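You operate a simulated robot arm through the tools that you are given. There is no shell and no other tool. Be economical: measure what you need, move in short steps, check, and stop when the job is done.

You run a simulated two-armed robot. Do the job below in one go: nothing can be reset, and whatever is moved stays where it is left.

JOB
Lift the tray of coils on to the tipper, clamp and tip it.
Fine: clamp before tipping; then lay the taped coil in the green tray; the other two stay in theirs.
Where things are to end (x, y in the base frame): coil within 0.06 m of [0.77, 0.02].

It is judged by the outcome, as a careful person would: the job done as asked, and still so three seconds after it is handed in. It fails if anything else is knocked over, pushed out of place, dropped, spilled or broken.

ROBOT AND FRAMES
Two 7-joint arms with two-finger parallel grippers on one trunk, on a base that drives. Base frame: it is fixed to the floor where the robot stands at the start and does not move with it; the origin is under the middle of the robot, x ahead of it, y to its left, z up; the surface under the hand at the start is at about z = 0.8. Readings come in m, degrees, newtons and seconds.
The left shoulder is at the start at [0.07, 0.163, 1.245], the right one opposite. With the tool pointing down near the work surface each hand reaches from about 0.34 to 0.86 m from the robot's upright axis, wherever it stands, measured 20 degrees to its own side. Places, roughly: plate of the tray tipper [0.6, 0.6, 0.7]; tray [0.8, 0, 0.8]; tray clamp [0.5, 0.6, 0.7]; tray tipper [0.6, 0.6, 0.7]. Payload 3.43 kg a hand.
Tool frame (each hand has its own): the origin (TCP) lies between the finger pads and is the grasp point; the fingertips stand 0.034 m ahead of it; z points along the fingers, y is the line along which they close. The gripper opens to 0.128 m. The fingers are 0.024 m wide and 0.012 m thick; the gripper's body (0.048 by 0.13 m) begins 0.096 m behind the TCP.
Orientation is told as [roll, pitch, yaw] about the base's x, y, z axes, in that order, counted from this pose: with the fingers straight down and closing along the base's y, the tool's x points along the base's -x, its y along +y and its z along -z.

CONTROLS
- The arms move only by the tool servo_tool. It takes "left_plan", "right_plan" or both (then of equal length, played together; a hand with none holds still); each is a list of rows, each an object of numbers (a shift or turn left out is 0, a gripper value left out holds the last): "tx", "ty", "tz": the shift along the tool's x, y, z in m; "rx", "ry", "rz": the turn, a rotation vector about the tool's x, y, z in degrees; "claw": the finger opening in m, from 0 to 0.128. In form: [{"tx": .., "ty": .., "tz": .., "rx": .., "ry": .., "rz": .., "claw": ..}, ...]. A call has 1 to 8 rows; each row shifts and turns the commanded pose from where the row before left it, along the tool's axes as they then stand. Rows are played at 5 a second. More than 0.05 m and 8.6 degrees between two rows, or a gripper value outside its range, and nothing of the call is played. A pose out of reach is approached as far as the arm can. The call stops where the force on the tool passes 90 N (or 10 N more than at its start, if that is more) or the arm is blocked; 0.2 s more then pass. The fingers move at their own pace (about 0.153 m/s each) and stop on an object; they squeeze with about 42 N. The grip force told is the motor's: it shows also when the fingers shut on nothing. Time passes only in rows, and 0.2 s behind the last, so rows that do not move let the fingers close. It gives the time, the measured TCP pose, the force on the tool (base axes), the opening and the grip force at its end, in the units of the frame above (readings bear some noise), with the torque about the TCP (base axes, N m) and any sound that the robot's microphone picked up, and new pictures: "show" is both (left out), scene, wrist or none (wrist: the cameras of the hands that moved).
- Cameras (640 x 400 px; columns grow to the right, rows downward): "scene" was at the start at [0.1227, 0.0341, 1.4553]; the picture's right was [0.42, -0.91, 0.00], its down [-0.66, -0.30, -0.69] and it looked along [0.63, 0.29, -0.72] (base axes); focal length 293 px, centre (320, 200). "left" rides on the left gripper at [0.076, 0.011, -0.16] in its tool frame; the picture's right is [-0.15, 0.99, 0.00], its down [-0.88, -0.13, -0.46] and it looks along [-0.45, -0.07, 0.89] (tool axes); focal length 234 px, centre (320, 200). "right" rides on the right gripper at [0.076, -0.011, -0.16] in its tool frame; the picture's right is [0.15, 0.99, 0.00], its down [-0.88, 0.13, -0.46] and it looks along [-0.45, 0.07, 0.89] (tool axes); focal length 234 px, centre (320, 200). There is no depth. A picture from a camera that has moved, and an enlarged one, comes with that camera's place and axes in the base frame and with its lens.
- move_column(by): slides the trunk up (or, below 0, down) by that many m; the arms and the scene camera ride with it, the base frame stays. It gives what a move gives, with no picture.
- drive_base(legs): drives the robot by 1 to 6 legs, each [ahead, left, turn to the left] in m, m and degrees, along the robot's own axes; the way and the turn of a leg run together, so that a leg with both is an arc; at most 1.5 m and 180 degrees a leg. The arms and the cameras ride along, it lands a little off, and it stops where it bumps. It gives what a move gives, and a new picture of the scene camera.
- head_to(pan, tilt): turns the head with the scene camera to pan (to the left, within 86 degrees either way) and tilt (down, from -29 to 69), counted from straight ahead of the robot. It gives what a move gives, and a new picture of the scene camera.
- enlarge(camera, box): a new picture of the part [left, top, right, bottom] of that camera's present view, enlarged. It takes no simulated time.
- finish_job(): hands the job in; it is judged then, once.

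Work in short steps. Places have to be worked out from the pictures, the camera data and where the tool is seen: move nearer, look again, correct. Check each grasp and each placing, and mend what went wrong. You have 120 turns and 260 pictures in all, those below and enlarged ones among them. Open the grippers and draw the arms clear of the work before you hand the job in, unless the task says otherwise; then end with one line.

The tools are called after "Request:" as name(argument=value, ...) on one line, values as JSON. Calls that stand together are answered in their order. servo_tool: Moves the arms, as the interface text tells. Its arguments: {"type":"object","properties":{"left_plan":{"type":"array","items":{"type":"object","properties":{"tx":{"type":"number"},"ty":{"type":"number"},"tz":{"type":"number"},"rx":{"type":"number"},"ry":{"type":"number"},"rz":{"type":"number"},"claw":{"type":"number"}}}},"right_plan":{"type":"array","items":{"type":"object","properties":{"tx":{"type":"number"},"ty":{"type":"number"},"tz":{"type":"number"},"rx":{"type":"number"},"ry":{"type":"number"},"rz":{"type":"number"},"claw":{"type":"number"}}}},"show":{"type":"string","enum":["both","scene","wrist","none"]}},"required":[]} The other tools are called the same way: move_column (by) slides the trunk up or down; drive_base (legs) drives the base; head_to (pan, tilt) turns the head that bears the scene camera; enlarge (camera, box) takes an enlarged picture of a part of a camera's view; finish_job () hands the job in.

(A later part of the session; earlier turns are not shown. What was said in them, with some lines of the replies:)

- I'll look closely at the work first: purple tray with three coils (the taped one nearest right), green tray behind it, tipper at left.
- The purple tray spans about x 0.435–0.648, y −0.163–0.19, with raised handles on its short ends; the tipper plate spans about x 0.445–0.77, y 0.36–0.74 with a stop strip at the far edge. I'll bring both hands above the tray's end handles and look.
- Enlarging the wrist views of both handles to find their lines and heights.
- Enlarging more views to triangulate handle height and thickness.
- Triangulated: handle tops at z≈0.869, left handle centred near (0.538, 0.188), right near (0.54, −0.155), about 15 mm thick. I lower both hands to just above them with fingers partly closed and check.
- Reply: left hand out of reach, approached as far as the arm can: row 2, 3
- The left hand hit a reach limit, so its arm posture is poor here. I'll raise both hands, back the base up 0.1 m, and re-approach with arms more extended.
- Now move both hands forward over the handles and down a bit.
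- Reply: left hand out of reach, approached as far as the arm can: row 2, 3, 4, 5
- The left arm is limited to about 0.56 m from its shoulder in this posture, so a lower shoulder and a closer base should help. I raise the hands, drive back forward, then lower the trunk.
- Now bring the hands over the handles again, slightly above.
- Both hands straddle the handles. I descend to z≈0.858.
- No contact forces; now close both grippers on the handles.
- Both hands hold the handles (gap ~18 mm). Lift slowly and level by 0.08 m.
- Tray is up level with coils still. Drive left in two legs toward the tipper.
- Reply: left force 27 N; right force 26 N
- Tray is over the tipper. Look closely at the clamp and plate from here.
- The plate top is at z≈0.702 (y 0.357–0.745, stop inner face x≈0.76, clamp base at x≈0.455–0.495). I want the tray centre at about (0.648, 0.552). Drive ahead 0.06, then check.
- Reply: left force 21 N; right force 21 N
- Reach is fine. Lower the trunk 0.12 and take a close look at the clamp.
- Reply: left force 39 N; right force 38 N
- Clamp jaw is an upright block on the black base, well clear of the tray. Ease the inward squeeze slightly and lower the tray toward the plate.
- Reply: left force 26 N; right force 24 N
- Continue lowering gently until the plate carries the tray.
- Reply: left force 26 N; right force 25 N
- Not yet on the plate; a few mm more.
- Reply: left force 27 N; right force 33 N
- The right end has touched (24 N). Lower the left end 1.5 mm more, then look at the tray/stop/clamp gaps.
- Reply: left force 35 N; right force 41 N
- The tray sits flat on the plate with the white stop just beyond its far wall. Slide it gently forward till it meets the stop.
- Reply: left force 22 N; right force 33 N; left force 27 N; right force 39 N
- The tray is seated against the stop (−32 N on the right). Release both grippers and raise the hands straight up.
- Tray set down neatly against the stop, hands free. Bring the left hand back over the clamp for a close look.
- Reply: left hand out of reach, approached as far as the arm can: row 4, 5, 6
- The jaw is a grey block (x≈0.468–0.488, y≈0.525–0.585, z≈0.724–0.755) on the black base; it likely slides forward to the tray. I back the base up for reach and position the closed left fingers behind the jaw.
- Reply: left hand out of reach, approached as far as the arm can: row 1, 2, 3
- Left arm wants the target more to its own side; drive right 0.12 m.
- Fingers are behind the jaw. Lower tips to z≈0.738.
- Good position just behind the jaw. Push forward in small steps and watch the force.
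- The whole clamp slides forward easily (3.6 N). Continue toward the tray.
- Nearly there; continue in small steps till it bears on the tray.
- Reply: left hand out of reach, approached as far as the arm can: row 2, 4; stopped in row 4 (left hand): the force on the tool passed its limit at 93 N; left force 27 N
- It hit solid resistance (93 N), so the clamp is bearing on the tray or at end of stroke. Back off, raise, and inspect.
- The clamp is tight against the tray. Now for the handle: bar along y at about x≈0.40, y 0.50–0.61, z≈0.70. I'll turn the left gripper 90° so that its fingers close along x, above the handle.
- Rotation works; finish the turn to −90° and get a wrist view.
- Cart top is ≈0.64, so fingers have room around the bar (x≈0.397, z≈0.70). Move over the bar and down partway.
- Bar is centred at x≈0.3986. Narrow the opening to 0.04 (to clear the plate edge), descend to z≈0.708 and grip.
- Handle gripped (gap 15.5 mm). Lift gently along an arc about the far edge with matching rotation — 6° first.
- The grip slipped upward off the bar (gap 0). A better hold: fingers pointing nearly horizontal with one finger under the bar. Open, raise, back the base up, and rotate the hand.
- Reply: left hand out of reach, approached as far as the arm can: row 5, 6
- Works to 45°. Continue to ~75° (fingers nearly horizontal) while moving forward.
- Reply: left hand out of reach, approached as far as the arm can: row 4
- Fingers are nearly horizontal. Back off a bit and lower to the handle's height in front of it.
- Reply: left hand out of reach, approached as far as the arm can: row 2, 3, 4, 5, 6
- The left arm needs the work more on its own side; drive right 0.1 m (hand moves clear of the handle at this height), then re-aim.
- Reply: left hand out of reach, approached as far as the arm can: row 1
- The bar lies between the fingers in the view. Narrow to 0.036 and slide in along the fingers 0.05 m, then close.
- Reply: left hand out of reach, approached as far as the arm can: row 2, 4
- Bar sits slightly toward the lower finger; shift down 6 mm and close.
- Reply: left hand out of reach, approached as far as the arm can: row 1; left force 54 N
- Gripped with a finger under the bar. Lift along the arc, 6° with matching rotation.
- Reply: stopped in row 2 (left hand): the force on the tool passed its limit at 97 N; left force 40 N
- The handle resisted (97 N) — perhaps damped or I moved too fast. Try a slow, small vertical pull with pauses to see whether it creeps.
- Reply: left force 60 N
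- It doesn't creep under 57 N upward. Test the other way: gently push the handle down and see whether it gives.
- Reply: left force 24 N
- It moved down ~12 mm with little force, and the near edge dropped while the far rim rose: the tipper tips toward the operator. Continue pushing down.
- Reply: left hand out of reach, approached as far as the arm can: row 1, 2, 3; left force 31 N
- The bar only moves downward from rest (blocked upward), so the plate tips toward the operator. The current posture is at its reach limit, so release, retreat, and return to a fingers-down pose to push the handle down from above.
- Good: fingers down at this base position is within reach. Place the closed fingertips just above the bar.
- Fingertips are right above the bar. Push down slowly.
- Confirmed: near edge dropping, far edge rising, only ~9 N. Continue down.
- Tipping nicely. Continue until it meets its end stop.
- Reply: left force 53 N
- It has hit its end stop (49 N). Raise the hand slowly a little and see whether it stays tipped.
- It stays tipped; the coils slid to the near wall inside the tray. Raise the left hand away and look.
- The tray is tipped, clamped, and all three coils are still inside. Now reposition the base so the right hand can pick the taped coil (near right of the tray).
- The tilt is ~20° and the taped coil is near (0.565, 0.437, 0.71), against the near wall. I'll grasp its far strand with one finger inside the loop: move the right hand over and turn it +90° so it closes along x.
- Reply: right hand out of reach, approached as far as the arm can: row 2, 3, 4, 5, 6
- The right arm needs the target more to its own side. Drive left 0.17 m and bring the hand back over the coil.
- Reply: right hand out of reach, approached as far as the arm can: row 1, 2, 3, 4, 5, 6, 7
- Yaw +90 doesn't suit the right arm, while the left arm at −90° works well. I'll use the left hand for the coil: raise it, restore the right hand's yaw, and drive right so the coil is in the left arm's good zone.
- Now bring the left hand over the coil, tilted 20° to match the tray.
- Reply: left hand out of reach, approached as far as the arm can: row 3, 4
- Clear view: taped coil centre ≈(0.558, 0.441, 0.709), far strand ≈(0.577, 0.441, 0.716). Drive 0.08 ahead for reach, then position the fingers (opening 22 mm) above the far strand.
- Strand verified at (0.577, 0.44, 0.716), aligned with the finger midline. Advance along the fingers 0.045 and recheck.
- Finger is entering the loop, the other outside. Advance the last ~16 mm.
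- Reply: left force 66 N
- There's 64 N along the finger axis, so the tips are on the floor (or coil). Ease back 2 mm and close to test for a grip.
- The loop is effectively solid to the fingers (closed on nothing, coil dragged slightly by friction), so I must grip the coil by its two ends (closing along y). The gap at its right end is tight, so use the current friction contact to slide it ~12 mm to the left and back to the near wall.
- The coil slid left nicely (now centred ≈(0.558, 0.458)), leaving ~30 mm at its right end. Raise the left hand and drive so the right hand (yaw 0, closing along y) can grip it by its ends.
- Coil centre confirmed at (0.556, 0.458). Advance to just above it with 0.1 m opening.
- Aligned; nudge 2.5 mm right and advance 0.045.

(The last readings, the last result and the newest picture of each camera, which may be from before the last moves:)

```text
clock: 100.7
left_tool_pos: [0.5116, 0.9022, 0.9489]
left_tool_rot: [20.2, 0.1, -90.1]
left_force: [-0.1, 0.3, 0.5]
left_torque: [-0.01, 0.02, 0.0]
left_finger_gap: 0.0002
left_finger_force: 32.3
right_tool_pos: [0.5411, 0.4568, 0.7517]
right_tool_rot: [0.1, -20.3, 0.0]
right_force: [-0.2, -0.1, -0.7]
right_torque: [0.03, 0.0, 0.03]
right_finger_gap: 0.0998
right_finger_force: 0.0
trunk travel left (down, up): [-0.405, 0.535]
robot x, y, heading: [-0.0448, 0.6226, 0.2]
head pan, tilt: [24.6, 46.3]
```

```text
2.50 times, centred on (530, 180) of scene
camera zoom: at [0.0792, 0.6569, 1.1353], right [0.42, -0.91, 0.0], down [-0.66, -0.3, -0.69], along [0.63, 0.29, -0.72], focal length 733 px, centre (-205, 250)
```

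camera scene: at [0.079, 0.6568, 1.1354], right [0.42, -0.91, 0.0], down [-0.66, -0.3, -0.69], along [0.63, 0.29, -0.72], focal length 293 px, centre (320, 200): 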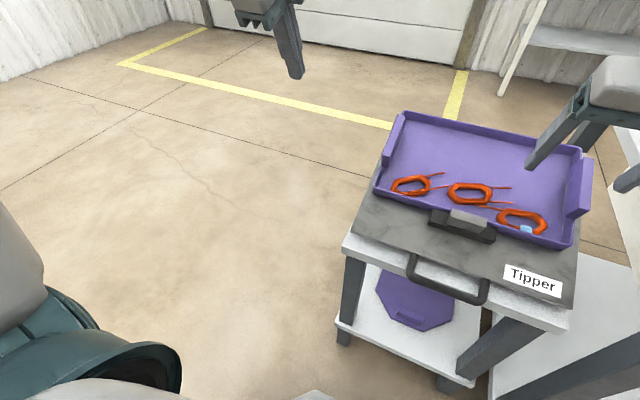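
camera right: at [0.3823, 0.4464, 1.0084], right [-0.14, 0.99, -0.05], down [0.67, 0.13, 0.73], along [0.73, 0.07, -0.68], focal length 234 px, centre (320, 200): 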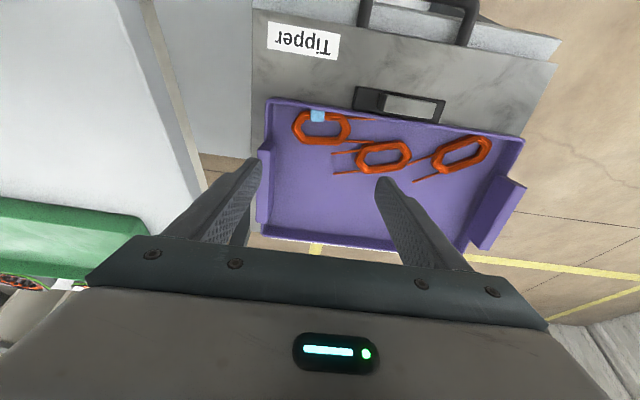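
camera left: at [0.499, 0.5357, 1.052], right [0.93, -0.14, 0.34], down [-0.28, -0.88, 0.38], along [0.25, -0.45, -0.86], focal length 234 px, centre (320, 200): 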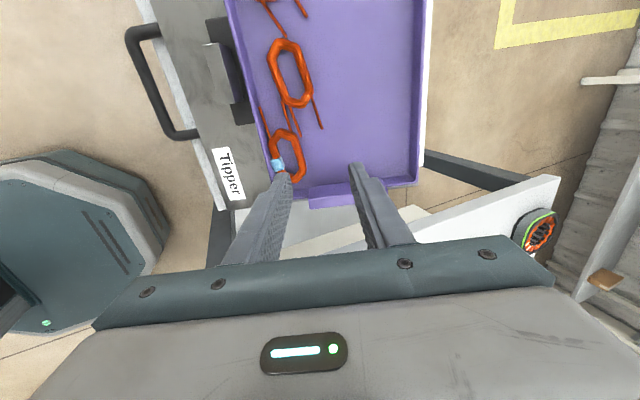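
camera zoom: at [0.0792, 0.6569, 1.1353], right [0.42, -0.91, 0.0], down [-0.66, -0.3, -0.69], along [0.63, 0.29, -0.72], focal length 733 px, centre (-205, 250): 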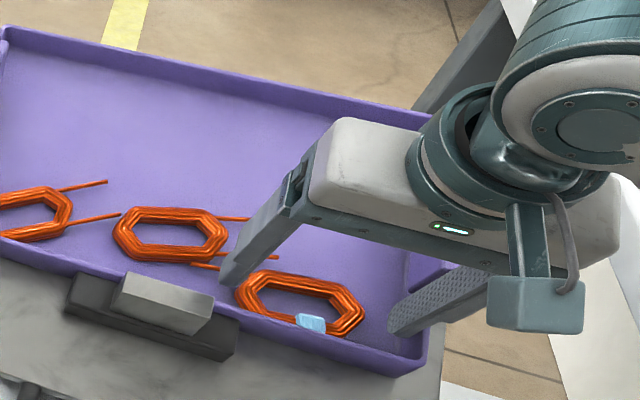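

Request:
servo_tool(right_plan=[{"ty": 0.0015, "tz": 0.007}, {"tz": 0.004}, {"tz": 0.003}, {}], show="none")

Request:
enlarge(camera="right", box=[180, 20, 460, 260])

Request:
enlarge(camera="scene", box=[440, 100, 620, 260])

```text
clock: 101.7
left_tool_pos: [0.5111, 0.9021, 0.9502]
left_tool_rot: [20.2, 0.0, -90.2]
left_force: [-0.3, 0.4, 0.3]
left_torque: [0.0, 0.01, 0.01]
left_finger_gap: 0.0001
left_finger_force: 33.1
right_tool_pos: [0.5467, 0.4594, 0.7393]
right_tool_rot: [0.2, -20.4, 0.1]
right_force: [-1.8, 2.1, 11.1]
right_torque: [0.65, -0.18, 0.16]
right_finger_gap: 0.1015
right_finger_force: 1.6
trunk travel left (down, up): [-0.405, 0.535]
robot x, y, heading: [-0.0459, 0.6219, 0.0]
head pan, tilt: [24.6, 46.3]
```

```text
1.67 times, centred on (320, 140) of right
camera zoom: at [0.4194, 0.4468, 0.8638], right [-0.14, 0.99, -0.05], down [0.67, 0.13, 0.73], along [0.73, 0.07, -0.68], focal length 390 px, centre (320, 300)
```

zoom: 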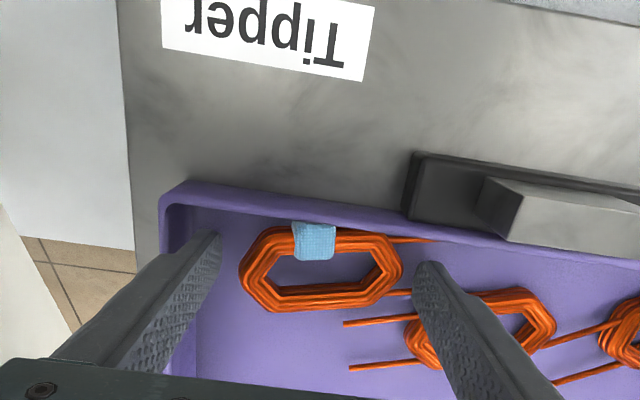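

```text
2.50 times, centred on (530, 180) of scene
camera zoom: at [0.0781, 0.6573, 1.1355], right [0.42, -0.91, 0.0], down [-0.66, -0.3, -0.69], along [0.63, 0.29, -0.72], focal length 733 px, centre (-205, 250)
```

zoom: 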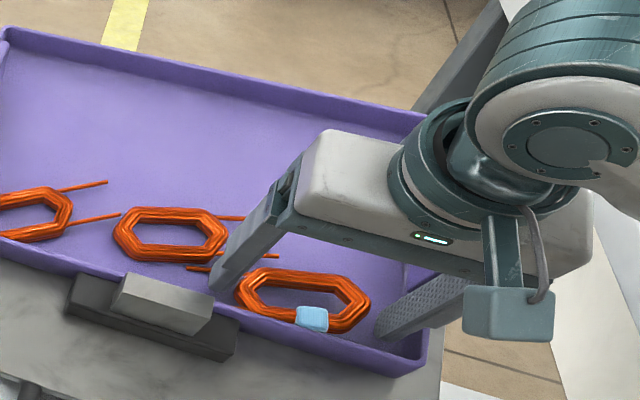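

Light contact at the left finger (11 N); tips are ~5 mm above the floor, alongside the coil. Close and see what the grip reads.

Request:
servo_tool(right_plan=[{"claw": 0.085}, {"claw": 0.06}, {"claw": 0.04}, {}], show="none")

Request:
enlarge(camera="right", box=[180, 20, 460, 260])

Request:
enlarge(camera="scene", box=[440, 100, 620, 260])

```text
clock: 102.7
left_tool_pos: [0.5092, 0.9003, 0.9513]
left_tool_rot: [20.3, 0.1, -90.2]
left_force: [0.0, 0.0, 0.5]
left_torque: [0.02, 0.03, 0.01]
left_finger_gap: 0.0002
left_finger_force: 33.1
right_tool_pos: [0.5451, 0.4581, 0.7407]
right_tool_rot: [0.1, -20.5, 0.0]
right_force: [-7.4, -9.2, 26.1]
right_torque: [0.68, -0.29, 0.16]
right_finger_gap: 0.0824
right_finger_force: 41.2
trunk travel left (down, up): [-0.405, 0.535]
robot x, y, heading: [-0.0429, 0.6209, 0.6]
head pan, tilt: [24.6, 46.3]
```

```text
1.67 times, centred on (320, 140) of right
camera zoom: at [0.418, 0.445, 0.8647], right [-0.14, 0.99, -0.05], down [0.67, 0.13, 0.74], along [0.73, 0.07, -0.68], focal length 390 px, centre (320, 300)
```

zoom: 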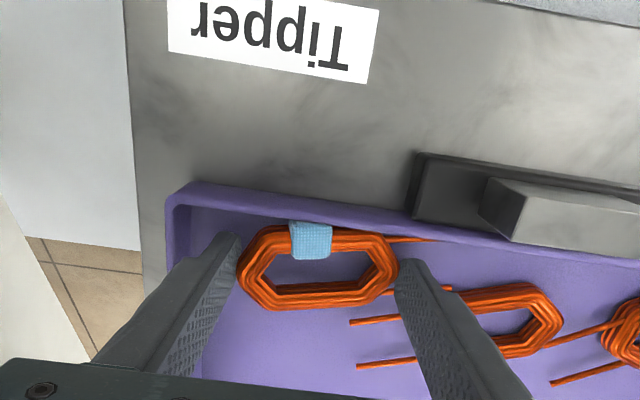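

```text
2.50 times, centred on (530, 180) of scene
camera zoom: at [0.0762, 0.6562, 1.1358], right [0.42, -0.91, 0.0], down [-0.66, -0.3, -0.69], along [0.63, 0.29, -0.72], focal length 733 px, centre (-205, 250)
```

zoom: 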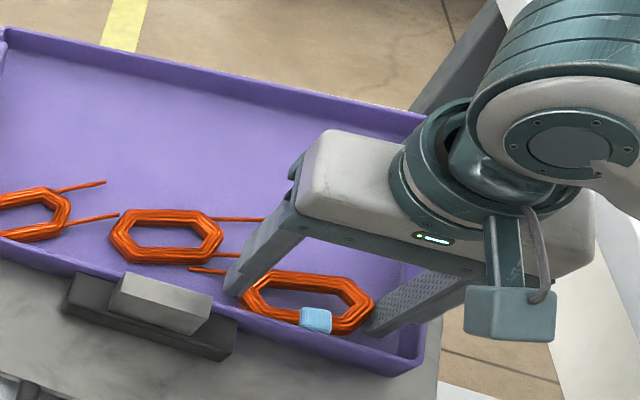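

Gripped across the ends (gap 82 mm, 41 N). Lift slowly along the finger axis.

Request:
servo_tool(right_plan=[{"tz": -0.008}, {"tz": -0.01}, {"tz": -0.015}, {"tz": -0.02}, {}], show="none")

Request:
enlarge(camera="right", box=[180, 20, 460, 260])

Request:
enlarge(camera="scene", box=[440, 100, 620, 260])

```text
clock: 103.9
left_tool_pos: [0.512, 0.9012, 0.9488]
left_tool_rot: [20.2, -0.1, -90.1]
left_force: [-0.8, 0.2, -1.1]
left_torque: [0.02, -0.04, -0.01]
left_finger_gap: 0.0
left_finger_force: 32.9
right_tool_pos: [0.5268, 0.4586, 0.7864]
right_tool_rot: [0.2, -20.2, 0.1]
right_force: [0.6, -0.4, -1.2]
right_torque: [0.01, -0.01, -0.01]
right_finger_gap: 0.0822
right_finger_force: 42.0
trunk travel left (down, up): [-0.405, 0.535]
robot x, y, heading: [-0.0447, 0.6264, 0.1]
head pan, tilt: [24.6, 46.3]
```

```text
1.67 times, centred on (320, 140) of right
camera zoom: at [0.4015, 0.4453, 0.9119], right [-0.14, 0.99, -0.05], down [0.67, 0.13, 0.73], along [0.73, 0.07, -0.68], focal length 390 px, centre (320, 300)
```

zoom: 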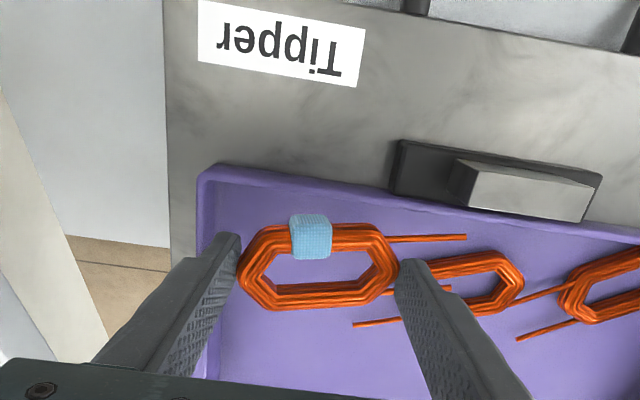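

```text
2.50 times, centred on (530, 180) of scene
camera zoom: at [0.0797, 0.6567, 1.1352], right [0.42, -0.91, 0.0], down [-0.66, -0.3, -0.69], along [0.63, 0.29, -0.72], focal length 733 px, centre (-205, 250)
```

zoom: 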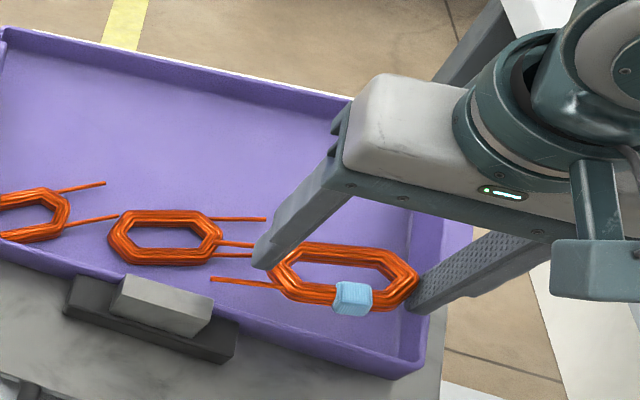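

The taped coil is held clear. Raise it and level the hand.

Request:
servo_tool(right_plan=[{"tz": -0.04}, {"tz": -0.04}, {"tz": -0.04}, {"tz": -0.03, "ry": 5}, {"ry": 5}, {"ry": 5}, {"ry": 5.2}], show="scene")

```text
clock: 105.5
left_tool_pos: [0.5128, 0.9015, 0.949]
left_tool_rot: [20.1, 0.0, -90.1]
left_force: [0.4, -0.6, -0.4]
left_torque: [0.02, 0.01, -0.04]
left_finger_gap: 0.0
left_finger_force: 33.3
right_tool_pos: [0.4768, 0.4579, 0.9293]
right_tool_rot: [0.1, -0.1, 0.0]
right_force: [0.0, -0.7, -1.3]
right_torque: [0.0, -0.01, -0.03]
right_finger_gap: 0.0821
right_finger_force: 41.3
trunk travel left (down, up): [-0.405, 0.535]
robot x, y, heading: [-0.0407, 0.626, -0.2]
head pan, tilt: [24.6, 46.3]
camera scene: at [0.0797, 0.6569, 1.1352], right [0.42, -0.91, 0.0], down [-0.66, -0.3, -0.69], along [0.63, 0.29, -0.72], focal length 293 px, centre (320, 200)
```

scene: 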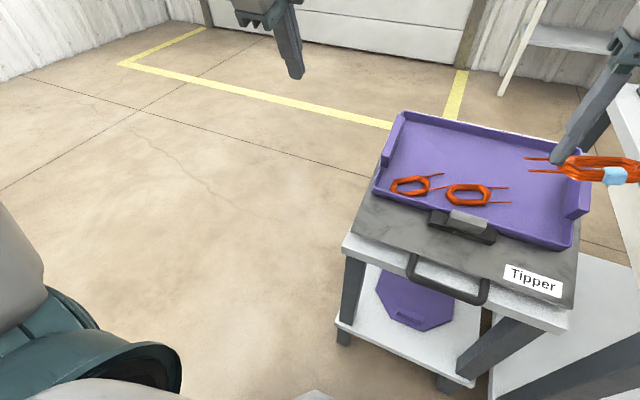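

Drive right to line up with the green tray (target y≈0.02).

Request:
drive_base(legs=[[0, -0.22, 0], [0, -0.215, 0], [0.06, 0, 0]])

```text
clock: 109.0
left_tool_pos: [0.5737, 0.4679, 0.9484]
left_tool_rot: [20.1, 0.1, -89.9]
left_force: [0.5, -0.1, -0.7]
left_torque: [-0.02, 0.04, 0.01]
left_finger_gap: 0.0003
left_finger_force: 33.1
right_tool_pos: [0.5391, 0.0241, 0.9277]
right_tool_rot: [0.2, 0.1, 0.2]
right_force: [0.8, 0.5, -1.7]
right_torque: [0.05, 0.1, 0.0]
right_finger_gap: 0.0824
right_finger_force: 42.1
trunk travel left (down, up): [-0.405, 0.535]
robot x, y, heading: [0.0173, 0.1834, 0.2]
head pan, tilt: [24.6, 46.3]
camera scene: at [0.1418, 0.2213, 1.1351], right [0.42, -0.91, 0.0], down [-0.66, -0.3, -0.69], along [0.63, 0.29, -0.72], focal length 293 px, centre (320, 200)
```

scene: 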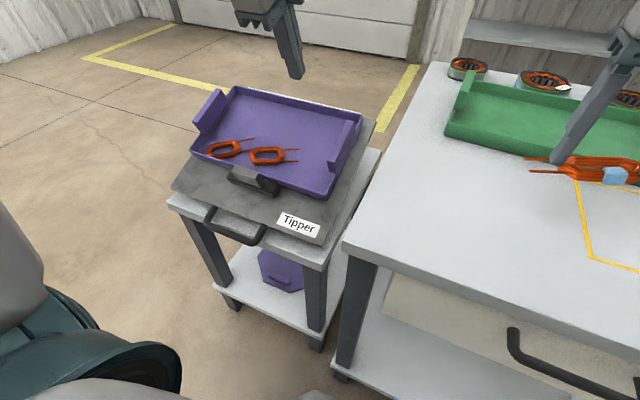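

Turn the head toward the green tray, and move the coil forward over it at height.

Request:
servo_tool(right_plan=[{"tx": -0.046, "ty": -0.001}, {"tx": -0.046, "ty": -0.001}, {"tx": -0.046, "ty": -0.001}, {"tx": -0.046}, {"tx": -0.046}], show="wrist")

Request:
head_to(pan=-10, tilt=30)

```text
clock: 110.2
left_tool_pos: [0.5723, 0.4687, 0.948]
left_tool_rot: [20.1, 0.0, -90.0]
left_force: [0.2, -0.3, -0.5]
left_torque: [-0.01, 0.0, 0.0]
left_finger_gap: 0.0
left_finger_force: 33.1
right_tool_pos: [0.7682, 0.0229, 0.9277]
right_tool_rot: [-0.1, 0.0, 0.3]
right_force: [0.4, 0.4, -1.3]
right_torque: [-0.04, 0.04, 0.01]
right_finger_gap: 0.0822
right_finger_force: 41.8
trunk travel left (down, up): [-0.405, 0.535]
robot x, y, heading: [0.0161, 0.1851, 0.1]
head pan, tilt: [24.6, 46.3]
camera right: at [0.6915, 0.0099, 1.0884], right [-0.15, 0.99, 0.0], down [0.88, 0.13, 0.46], along [0.45, 0.07, -0.89], focal length 234 px, centre (320, 200)
```

right: 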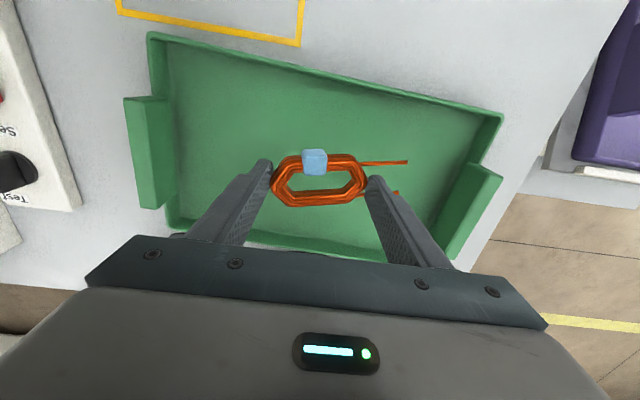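

```text
clock: 111.2
left_tool_pos: [0.5718, 0.4675, 0.9496]
left_tool_rot: [20.1, 0.0, -90.0]
left_force: [0.0, -0.2, 0.6]
left_torque: [-0.03, 0.02, 0.01]
left_finger_gap: 0.0001
left_finger_force: 33.4
right_tool_pos: [0.7662, 0.0222, 0.9278]
right_tool_rot: [0.2, 0.1, 0.2]
right_force: [-0.2, -0.2, -1.8]
right_torque: [0.02, -0.01, 0.02]
right_finger_gap: 0.082
right_finger_force: 41.9
trunk travel left (down, up): [-0.405, 0.535]
robot x, y, heading: [0.0165, 0.1851, 0.4]
head pan, tilt: [-10.0, 30.0]
camera scene: at [0.1566, 0.1725, 1.1597], right [-0.17, -0.99, 0.0], down [-0.49, 0.08, -0.87], along [0.85, -0.15, -0.5], focal length 293 px, centre (320, 200)
```

scene: 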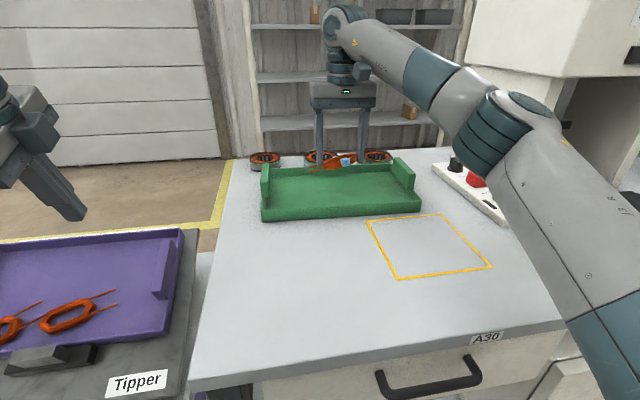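

The coil is over the green tray at (0.767, 0.022). Lower it to just above the floor.

Request:
servo_tool(right_plan=[{"tz": 0.03}, {"tz": 0.03}, {"tz": 0.015}, {}], show="both")

Request:
enlarge(camera="scene", box=[240, 100, 440, 240])

```text
clock: 112.2
left_tool_pos: [0.572, 0.4674, 0.9492]
left_tool_rot: [20.2, 0.0, -90.0]
left_force: [0.2, -0.6, 0.2]
left_torque: [0.0, -0.01, 0.0]
left_finger_gap: 0.0
left_finger_force: 33.0
right_tool_pos: [0.7673, 0.0214, 0.8529]
right_tool_rot: [0.2, 0.0, 0.2]
right_force: [-0.3, 0.5, -0.9]
right_torque: [-0.01, -0.02, 0.02]
right_finger_gap: 0.0823
right_finger_force: 41.7
trunk travel left (down, up): [-0.405, 0.535]
robot x, y, heading: [0.0201, 0.186, 0.2]
head pan, tilt: [-10.0, 30.0]
camera scene: at [0.1565, 0.1725, 1.1598], right [-0.17, -0.99, 0.0], down [-0.49, 0.08, -0.87], along [0.85, -0.15, -0.5], focal length 293 px, centre (320, 200)
camera right: at [0.6907, 0.0081, 1.0141], right [-0.15, 0.99, 0.0], down [0.88, 0.13, 0.46], along [0.45, 0.07, -0.89], focal length 234 px, centre (320, 200)
```

scene: 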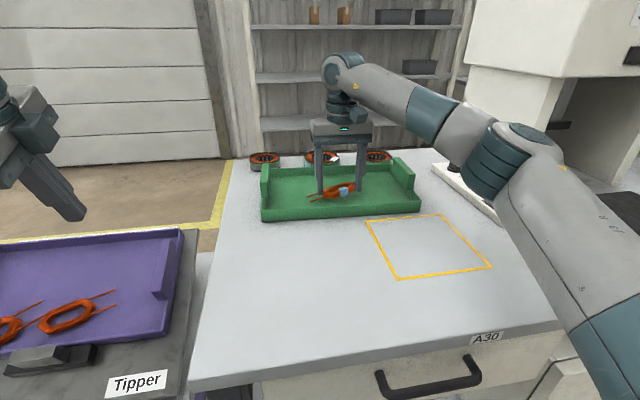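
right: 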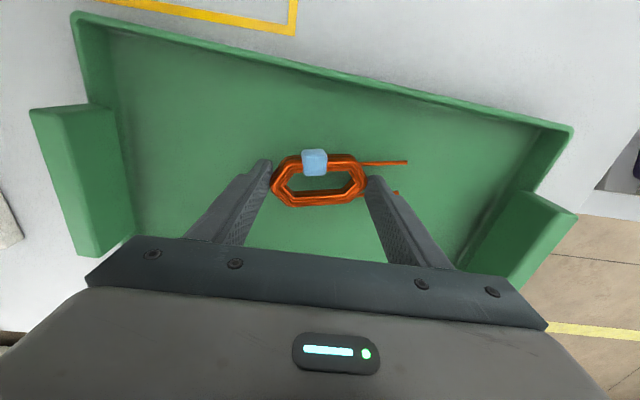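

```text
2.86 times, centred on (340, 170) of scene
camera zoom: at [0.1565, 0.1725, 1.1598], right [-0.17, -0.99, 0.0], down [-0.49, 0.08, -0.87], along [0.85, -0.15, -0.5], focal length 838 px, centre (263, 286)
```

zoom: 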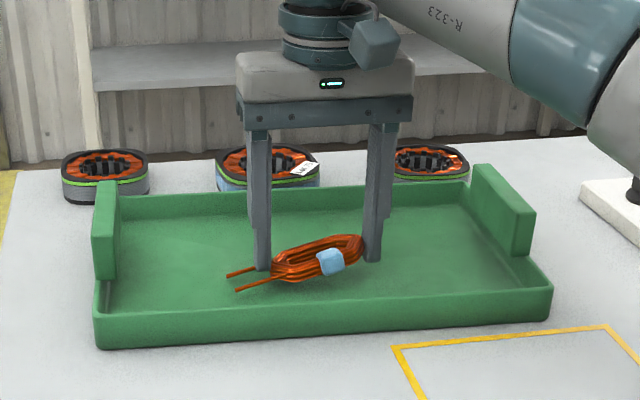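

Request:
servo_tool(right_plan=[{"tz": 0.004}, {"tz": 0.003}, {"tz": 0.002}, {}], show="none")

Request:
enlarge(camera="scene", box=[240, 100, 440, 240])

```text
clock: 113.2
left_tool_pos: [0.5712, 0.468, 0.9505]
left_tool_rot: [20.4, 0.1, -90.0]
left_force: [0.7, -0.1, -0.4]
left_torque: [0.0, 0.01, 0.05]
left_finger_gap: 0.0
left_finger_force: 33.0
right_tool_pos: [0.7667, 0.0212, 0.8488]
right_tool_rot: [0.2, -0.4, 0.1]
right_force: [6.5, -4.7, 25.1]
right_torque: [0.96, -0.56, -0.32]
right_finger_gap: 0.082
right_finger_force: 42.0
trunk travel left (down, up): [-0.405, 0.535]
robot x, y, heading: [0.0154, 0.1861, 0.4]
head pan, tilt: [-10.0, 30.0]
```

```text
2.86 times, centred on (340, 170) of scene
camera zoom: at [0.1545, 0.1725, 1.1604], right [-0.17, -0.99, 0.0], down [-0.49, 0.08, -0.87], along [0.85, -0.15, -0.5], focal length 838 px, centre (263, 286)
```

zoom: 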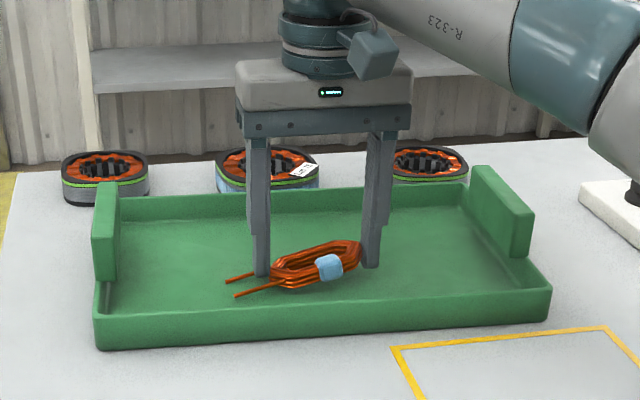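

Coil's lower end touches the floor (25 N). Ease up 2 mm and open slowly, then rise straight up.

Request:
servo_tool(right_plan=[{"tz": -0.002}, {"claw": 0.085}, {"claw": 0.092}, {"claw": 0.102}, {}, {"tz": -0.03}, {"tz": -0.04}, {"tz": -0.04}], show="both")

Request:
enlarge(camera="scene", box=[240, 100, 440, 240])

```text
clock: 115.0
left_tool_pos: [0.57, 0.4685, 0.9493]
left_tool_rot: [20.2, 0.0, -89.9]
left_force: [-0.3, 0.1, 0.0]
left_torque: [0.0, -0.01, 0.02]
left_finger_gap: 0.0
left_finger_force: 32.9
right_tool_pos: [0.7652, 0.0223, 0.9567]
right_tool_rot: [0.1, -0.2, 0.2]
right_force: [0.4, -0.2, 0.2]
right_torque: [0.01, 0.01, 0.02]
right_finger_gap: 0.1021
right_finger_force: 0.1
trunk travel left (down, up): [-0.405, 0.535]
robot x, y, heading: [0.0181, 0.191, 0.2]
head pan, tilt: [-10.0, 30.0]
camera scene: at [0.1557, 0.1731, 1.1598], right [-0.17, -0.99, 0.0], down [-0.49, 0.08, -0.87], along [0.85, -0.15, -0.5], focal length 293 px, centre (320, 200)
camera right: at [0.6891, 0.0099, 1.1179], right [-0.15, 0.99, 0.0], down [0.88, 0.13, 0.46], along [0.45, 0.07, -0.89], focal length 234 px, centre (320, 200)
```

scene: 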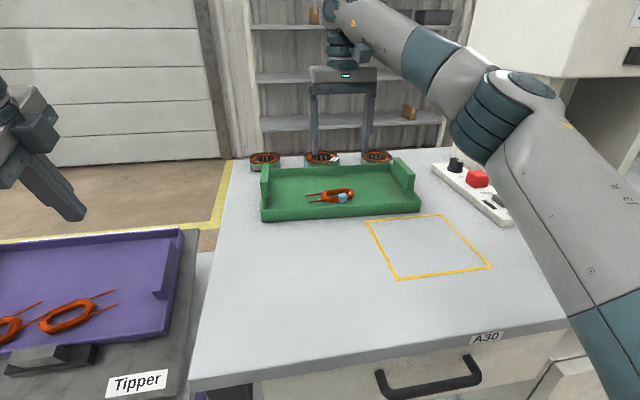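
right: 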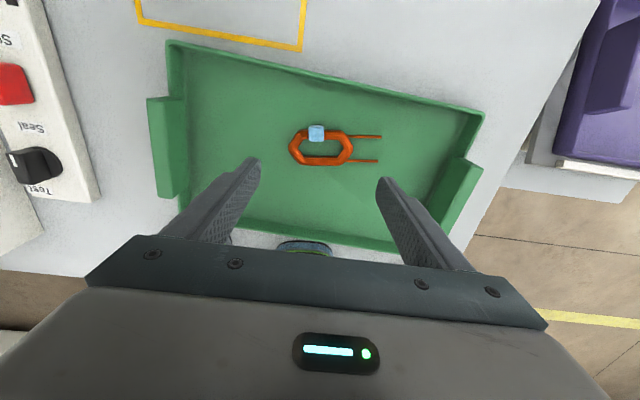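

```text
2.86 times, centred on (340, 170) of scene
camera zoom: at [0.1557, 0.1731, 1.1598], right [-0.17, -0.99, 0.0], down [-0.49, 0.08, -0.87], along [0.85, -0.15, -0.5], focal length 838 px, centre (263, 286)
```

zoom: 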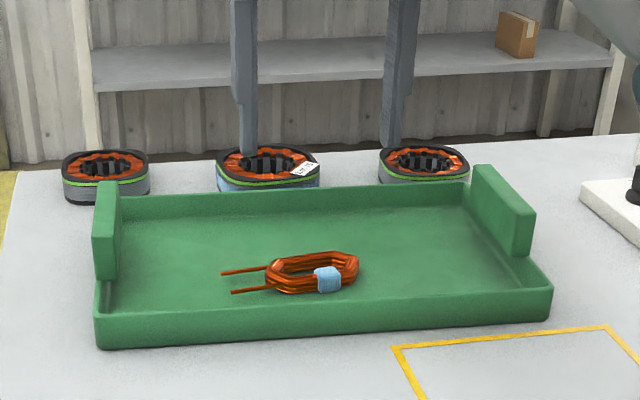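

The taped coil lies flat in the green tray at ≈(0.771, 0.023). Draw everything clear by driving back 0.3 m, and look at the tipper.

Request:
drive_base(legs=[[-0.3, 0, 0]])

Request:
head_to(pan=15, tilt=35)

Request:
enlarge(camera="scene", box=[160, 80, 480, 280])

```text
clock: 117.1
left_tool_pos: [0.2747, 0.4669, 0.9498]
left_tool_rot: [20.2, 0.0, -89.8]
left_force: [-0.5, -0.2, 0.1]
left_torque: [-0.02, 0.0, -0.02]
left_finger_gap: 0.0
left_finger_force: 33.2
right_tool_pos: [0.4701, 0.0231, 0.9564]
right_tool_rot: [0.1, -0.2, 0.3]
right_force: [-0.5, -0.5, 0.4]
right_torque: [0.0, 0.0, 0.02]
right_finger_gap: 0.1019
right_finger_force: 0.0
trunk travel left (down, up): [-0.405, 0.535]
robot x, y, heading: [-0.2775, 0.1858, 0.5]
head pan, tilt: [-10.0, 30.0]
camera scene: at [-0.1408, 0.171, 1.1599], right [-0.17, -0.99, 0.0], down [-0.49, 0.08, -0.87], along [0.85, -0.14, -0.5], focal length 293 px, centre (320, 200)
```

scene: 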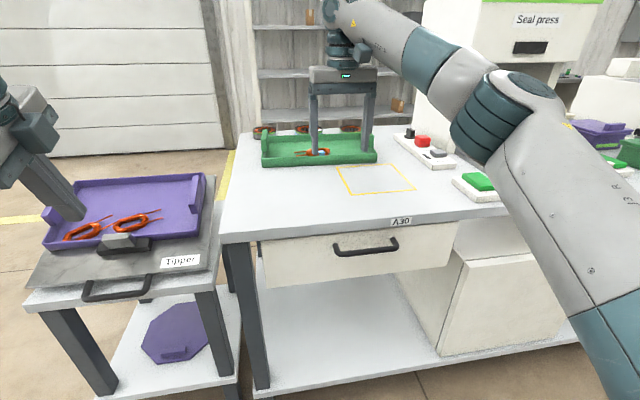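

```text
clock: 118.0
left_tool_pos: [0.2746, 0.4679, 0.9497]
left_tool_rot: [20.2, 0.0, -89.8]
left_force: [-1.1, -0.6, 1.3]
left_torque: [0.05, -0.01, -0.03]
left_finger_gap: 0.0
left_finger_force: 33.4
right_tool_pos: [0.4689, 0.0211, 0.9557]
right_tool_rot: [0.1, 0.0, 0.3]
right_force: [0.1, 0.1, 0.3]
right_torque: [0.02, -0.01, 0.03]
right_finger_gap: 0.1021
right_finger_force: 0.0
trunk travel left (down, up): [-0.405, 0.535]
robot x, y, heading: [-0.2754, 0.1845, 0.5]
head pan, tilt: [15.0, 35.0]
camera scene: at [-0.1444, 0.2094, 1.152], right [0.26, -0.96, 0.0], down [-0.55, -0.15, -0.82], along [0.79, 0.22, -0.57], focal length 293 px, centre (320, 200)
```

scene: 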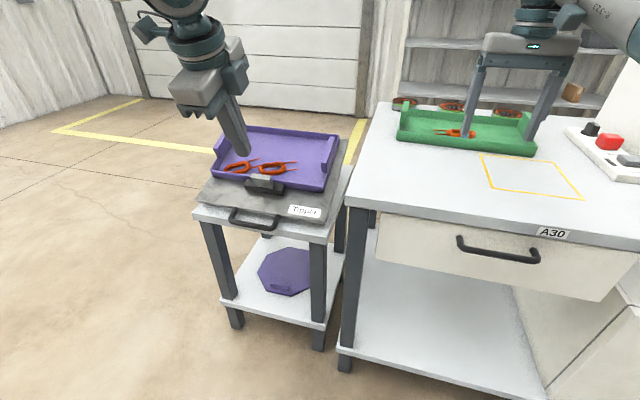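

```text
2.00 times, centred on (320, 180) of scene
camera zoom: at [-0.1444, 0.2094, 1.152], right [0.26, -0.96, 0.0], down [-0.55, -0.15, -0.82], along [0.79, 0.22, -0.57], focal length 586 px, centre (320, 240)
```

zoom: 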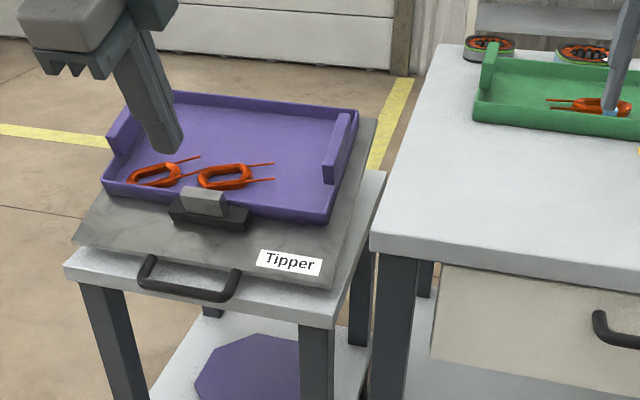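

Everything is in place: tray clamped and still tipped with two coils, taped coil in the green tray. Open the left gripper and back away a bit more before handing in.

Request:
servo_tool(left_plan=[{"claw": 0.1}, {}, {}], show="none")

Request:
drive_base(legs=[[-0.15, 0, 0]])

```text
clock: 118.8
left_tool_pos: [0.2752, 0.4662, 0.9497]
left_tool_rot: [20.2, 0.0, -89.8]
left_force: [0.6, -0.5, -0.3]
left_torque: [-0.02, 0.0, -0.01]
left_finger_gap: 0.1
left_finger_force: 0.1
right_tool_pos: [0.4702, 0.0225, 0.957]
right_tool_rot: [0.1, 0.0, 0.3]
right_force: [-0.4, 0.1, -1.6]
right_torque: [0.04, -0.03, 0.0]
right_finger_gap: 0.1021
right_finger_force: 0.1
trunk travel left (down, up): [-0.405, 0.535]
robot x, y, heading: [-0.2799, 0.188, 0.2]
head pan, tilt: [15.0, 35.0]
```

```text
clock: 120.1
left_tool_pos: [0.1211, 0.4652, 0.9492]
left_tool_rot: [20.3, 0.0, -89.8]
left_force: [-0.2, -0.2, 1.1]
left_torque: [0.0, 0.03, 0.03]
left_finger_gap: 0.1
left_finger_force: 0.1
right_tool_pos: [0.3168, 0.0206, 0.9575]
right_tool_rot: [0.1, -0.1, 0.3]
right_force: [-0.1, 0.5, 0.8]
right_torque: [-0.02, -0.07, -0.01]
right_finger_gap: 0.102
right_finger_force: 0.0
trunk travel left (down, up): [-0.405, 0.535]
robot x, y, heading: [-0.4339, 0.1819, 0.3]
head pan, tilt: [15.0, 35.0]
camera scene: at [-0.2969, 0.2085, 1.1521], right [0.27, -0.96, 0.0], down [-0.55, -0.15, -0.82], along [0.79, 0.22, -0.57], focal length 293 px, centre (320, 200)
```

scene: 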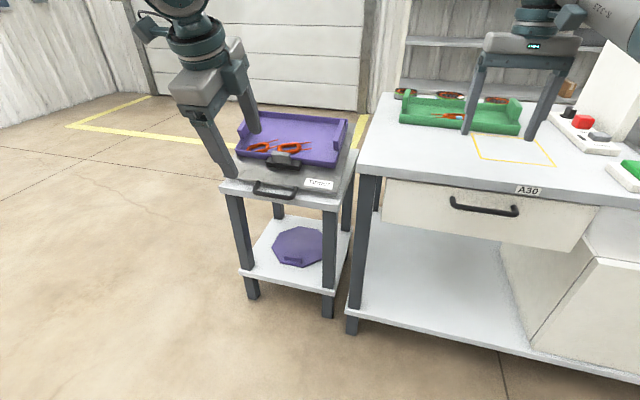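

Hands are open and clear, and the scene is as asked; handing in.

Request:
finish_job()

```text
The job is handed in.
```

The tray is on the tipper, clamped and then tipped, with the other two coils still in it; the taped coil lies flat in the green tray at about (0.77, 0.02).
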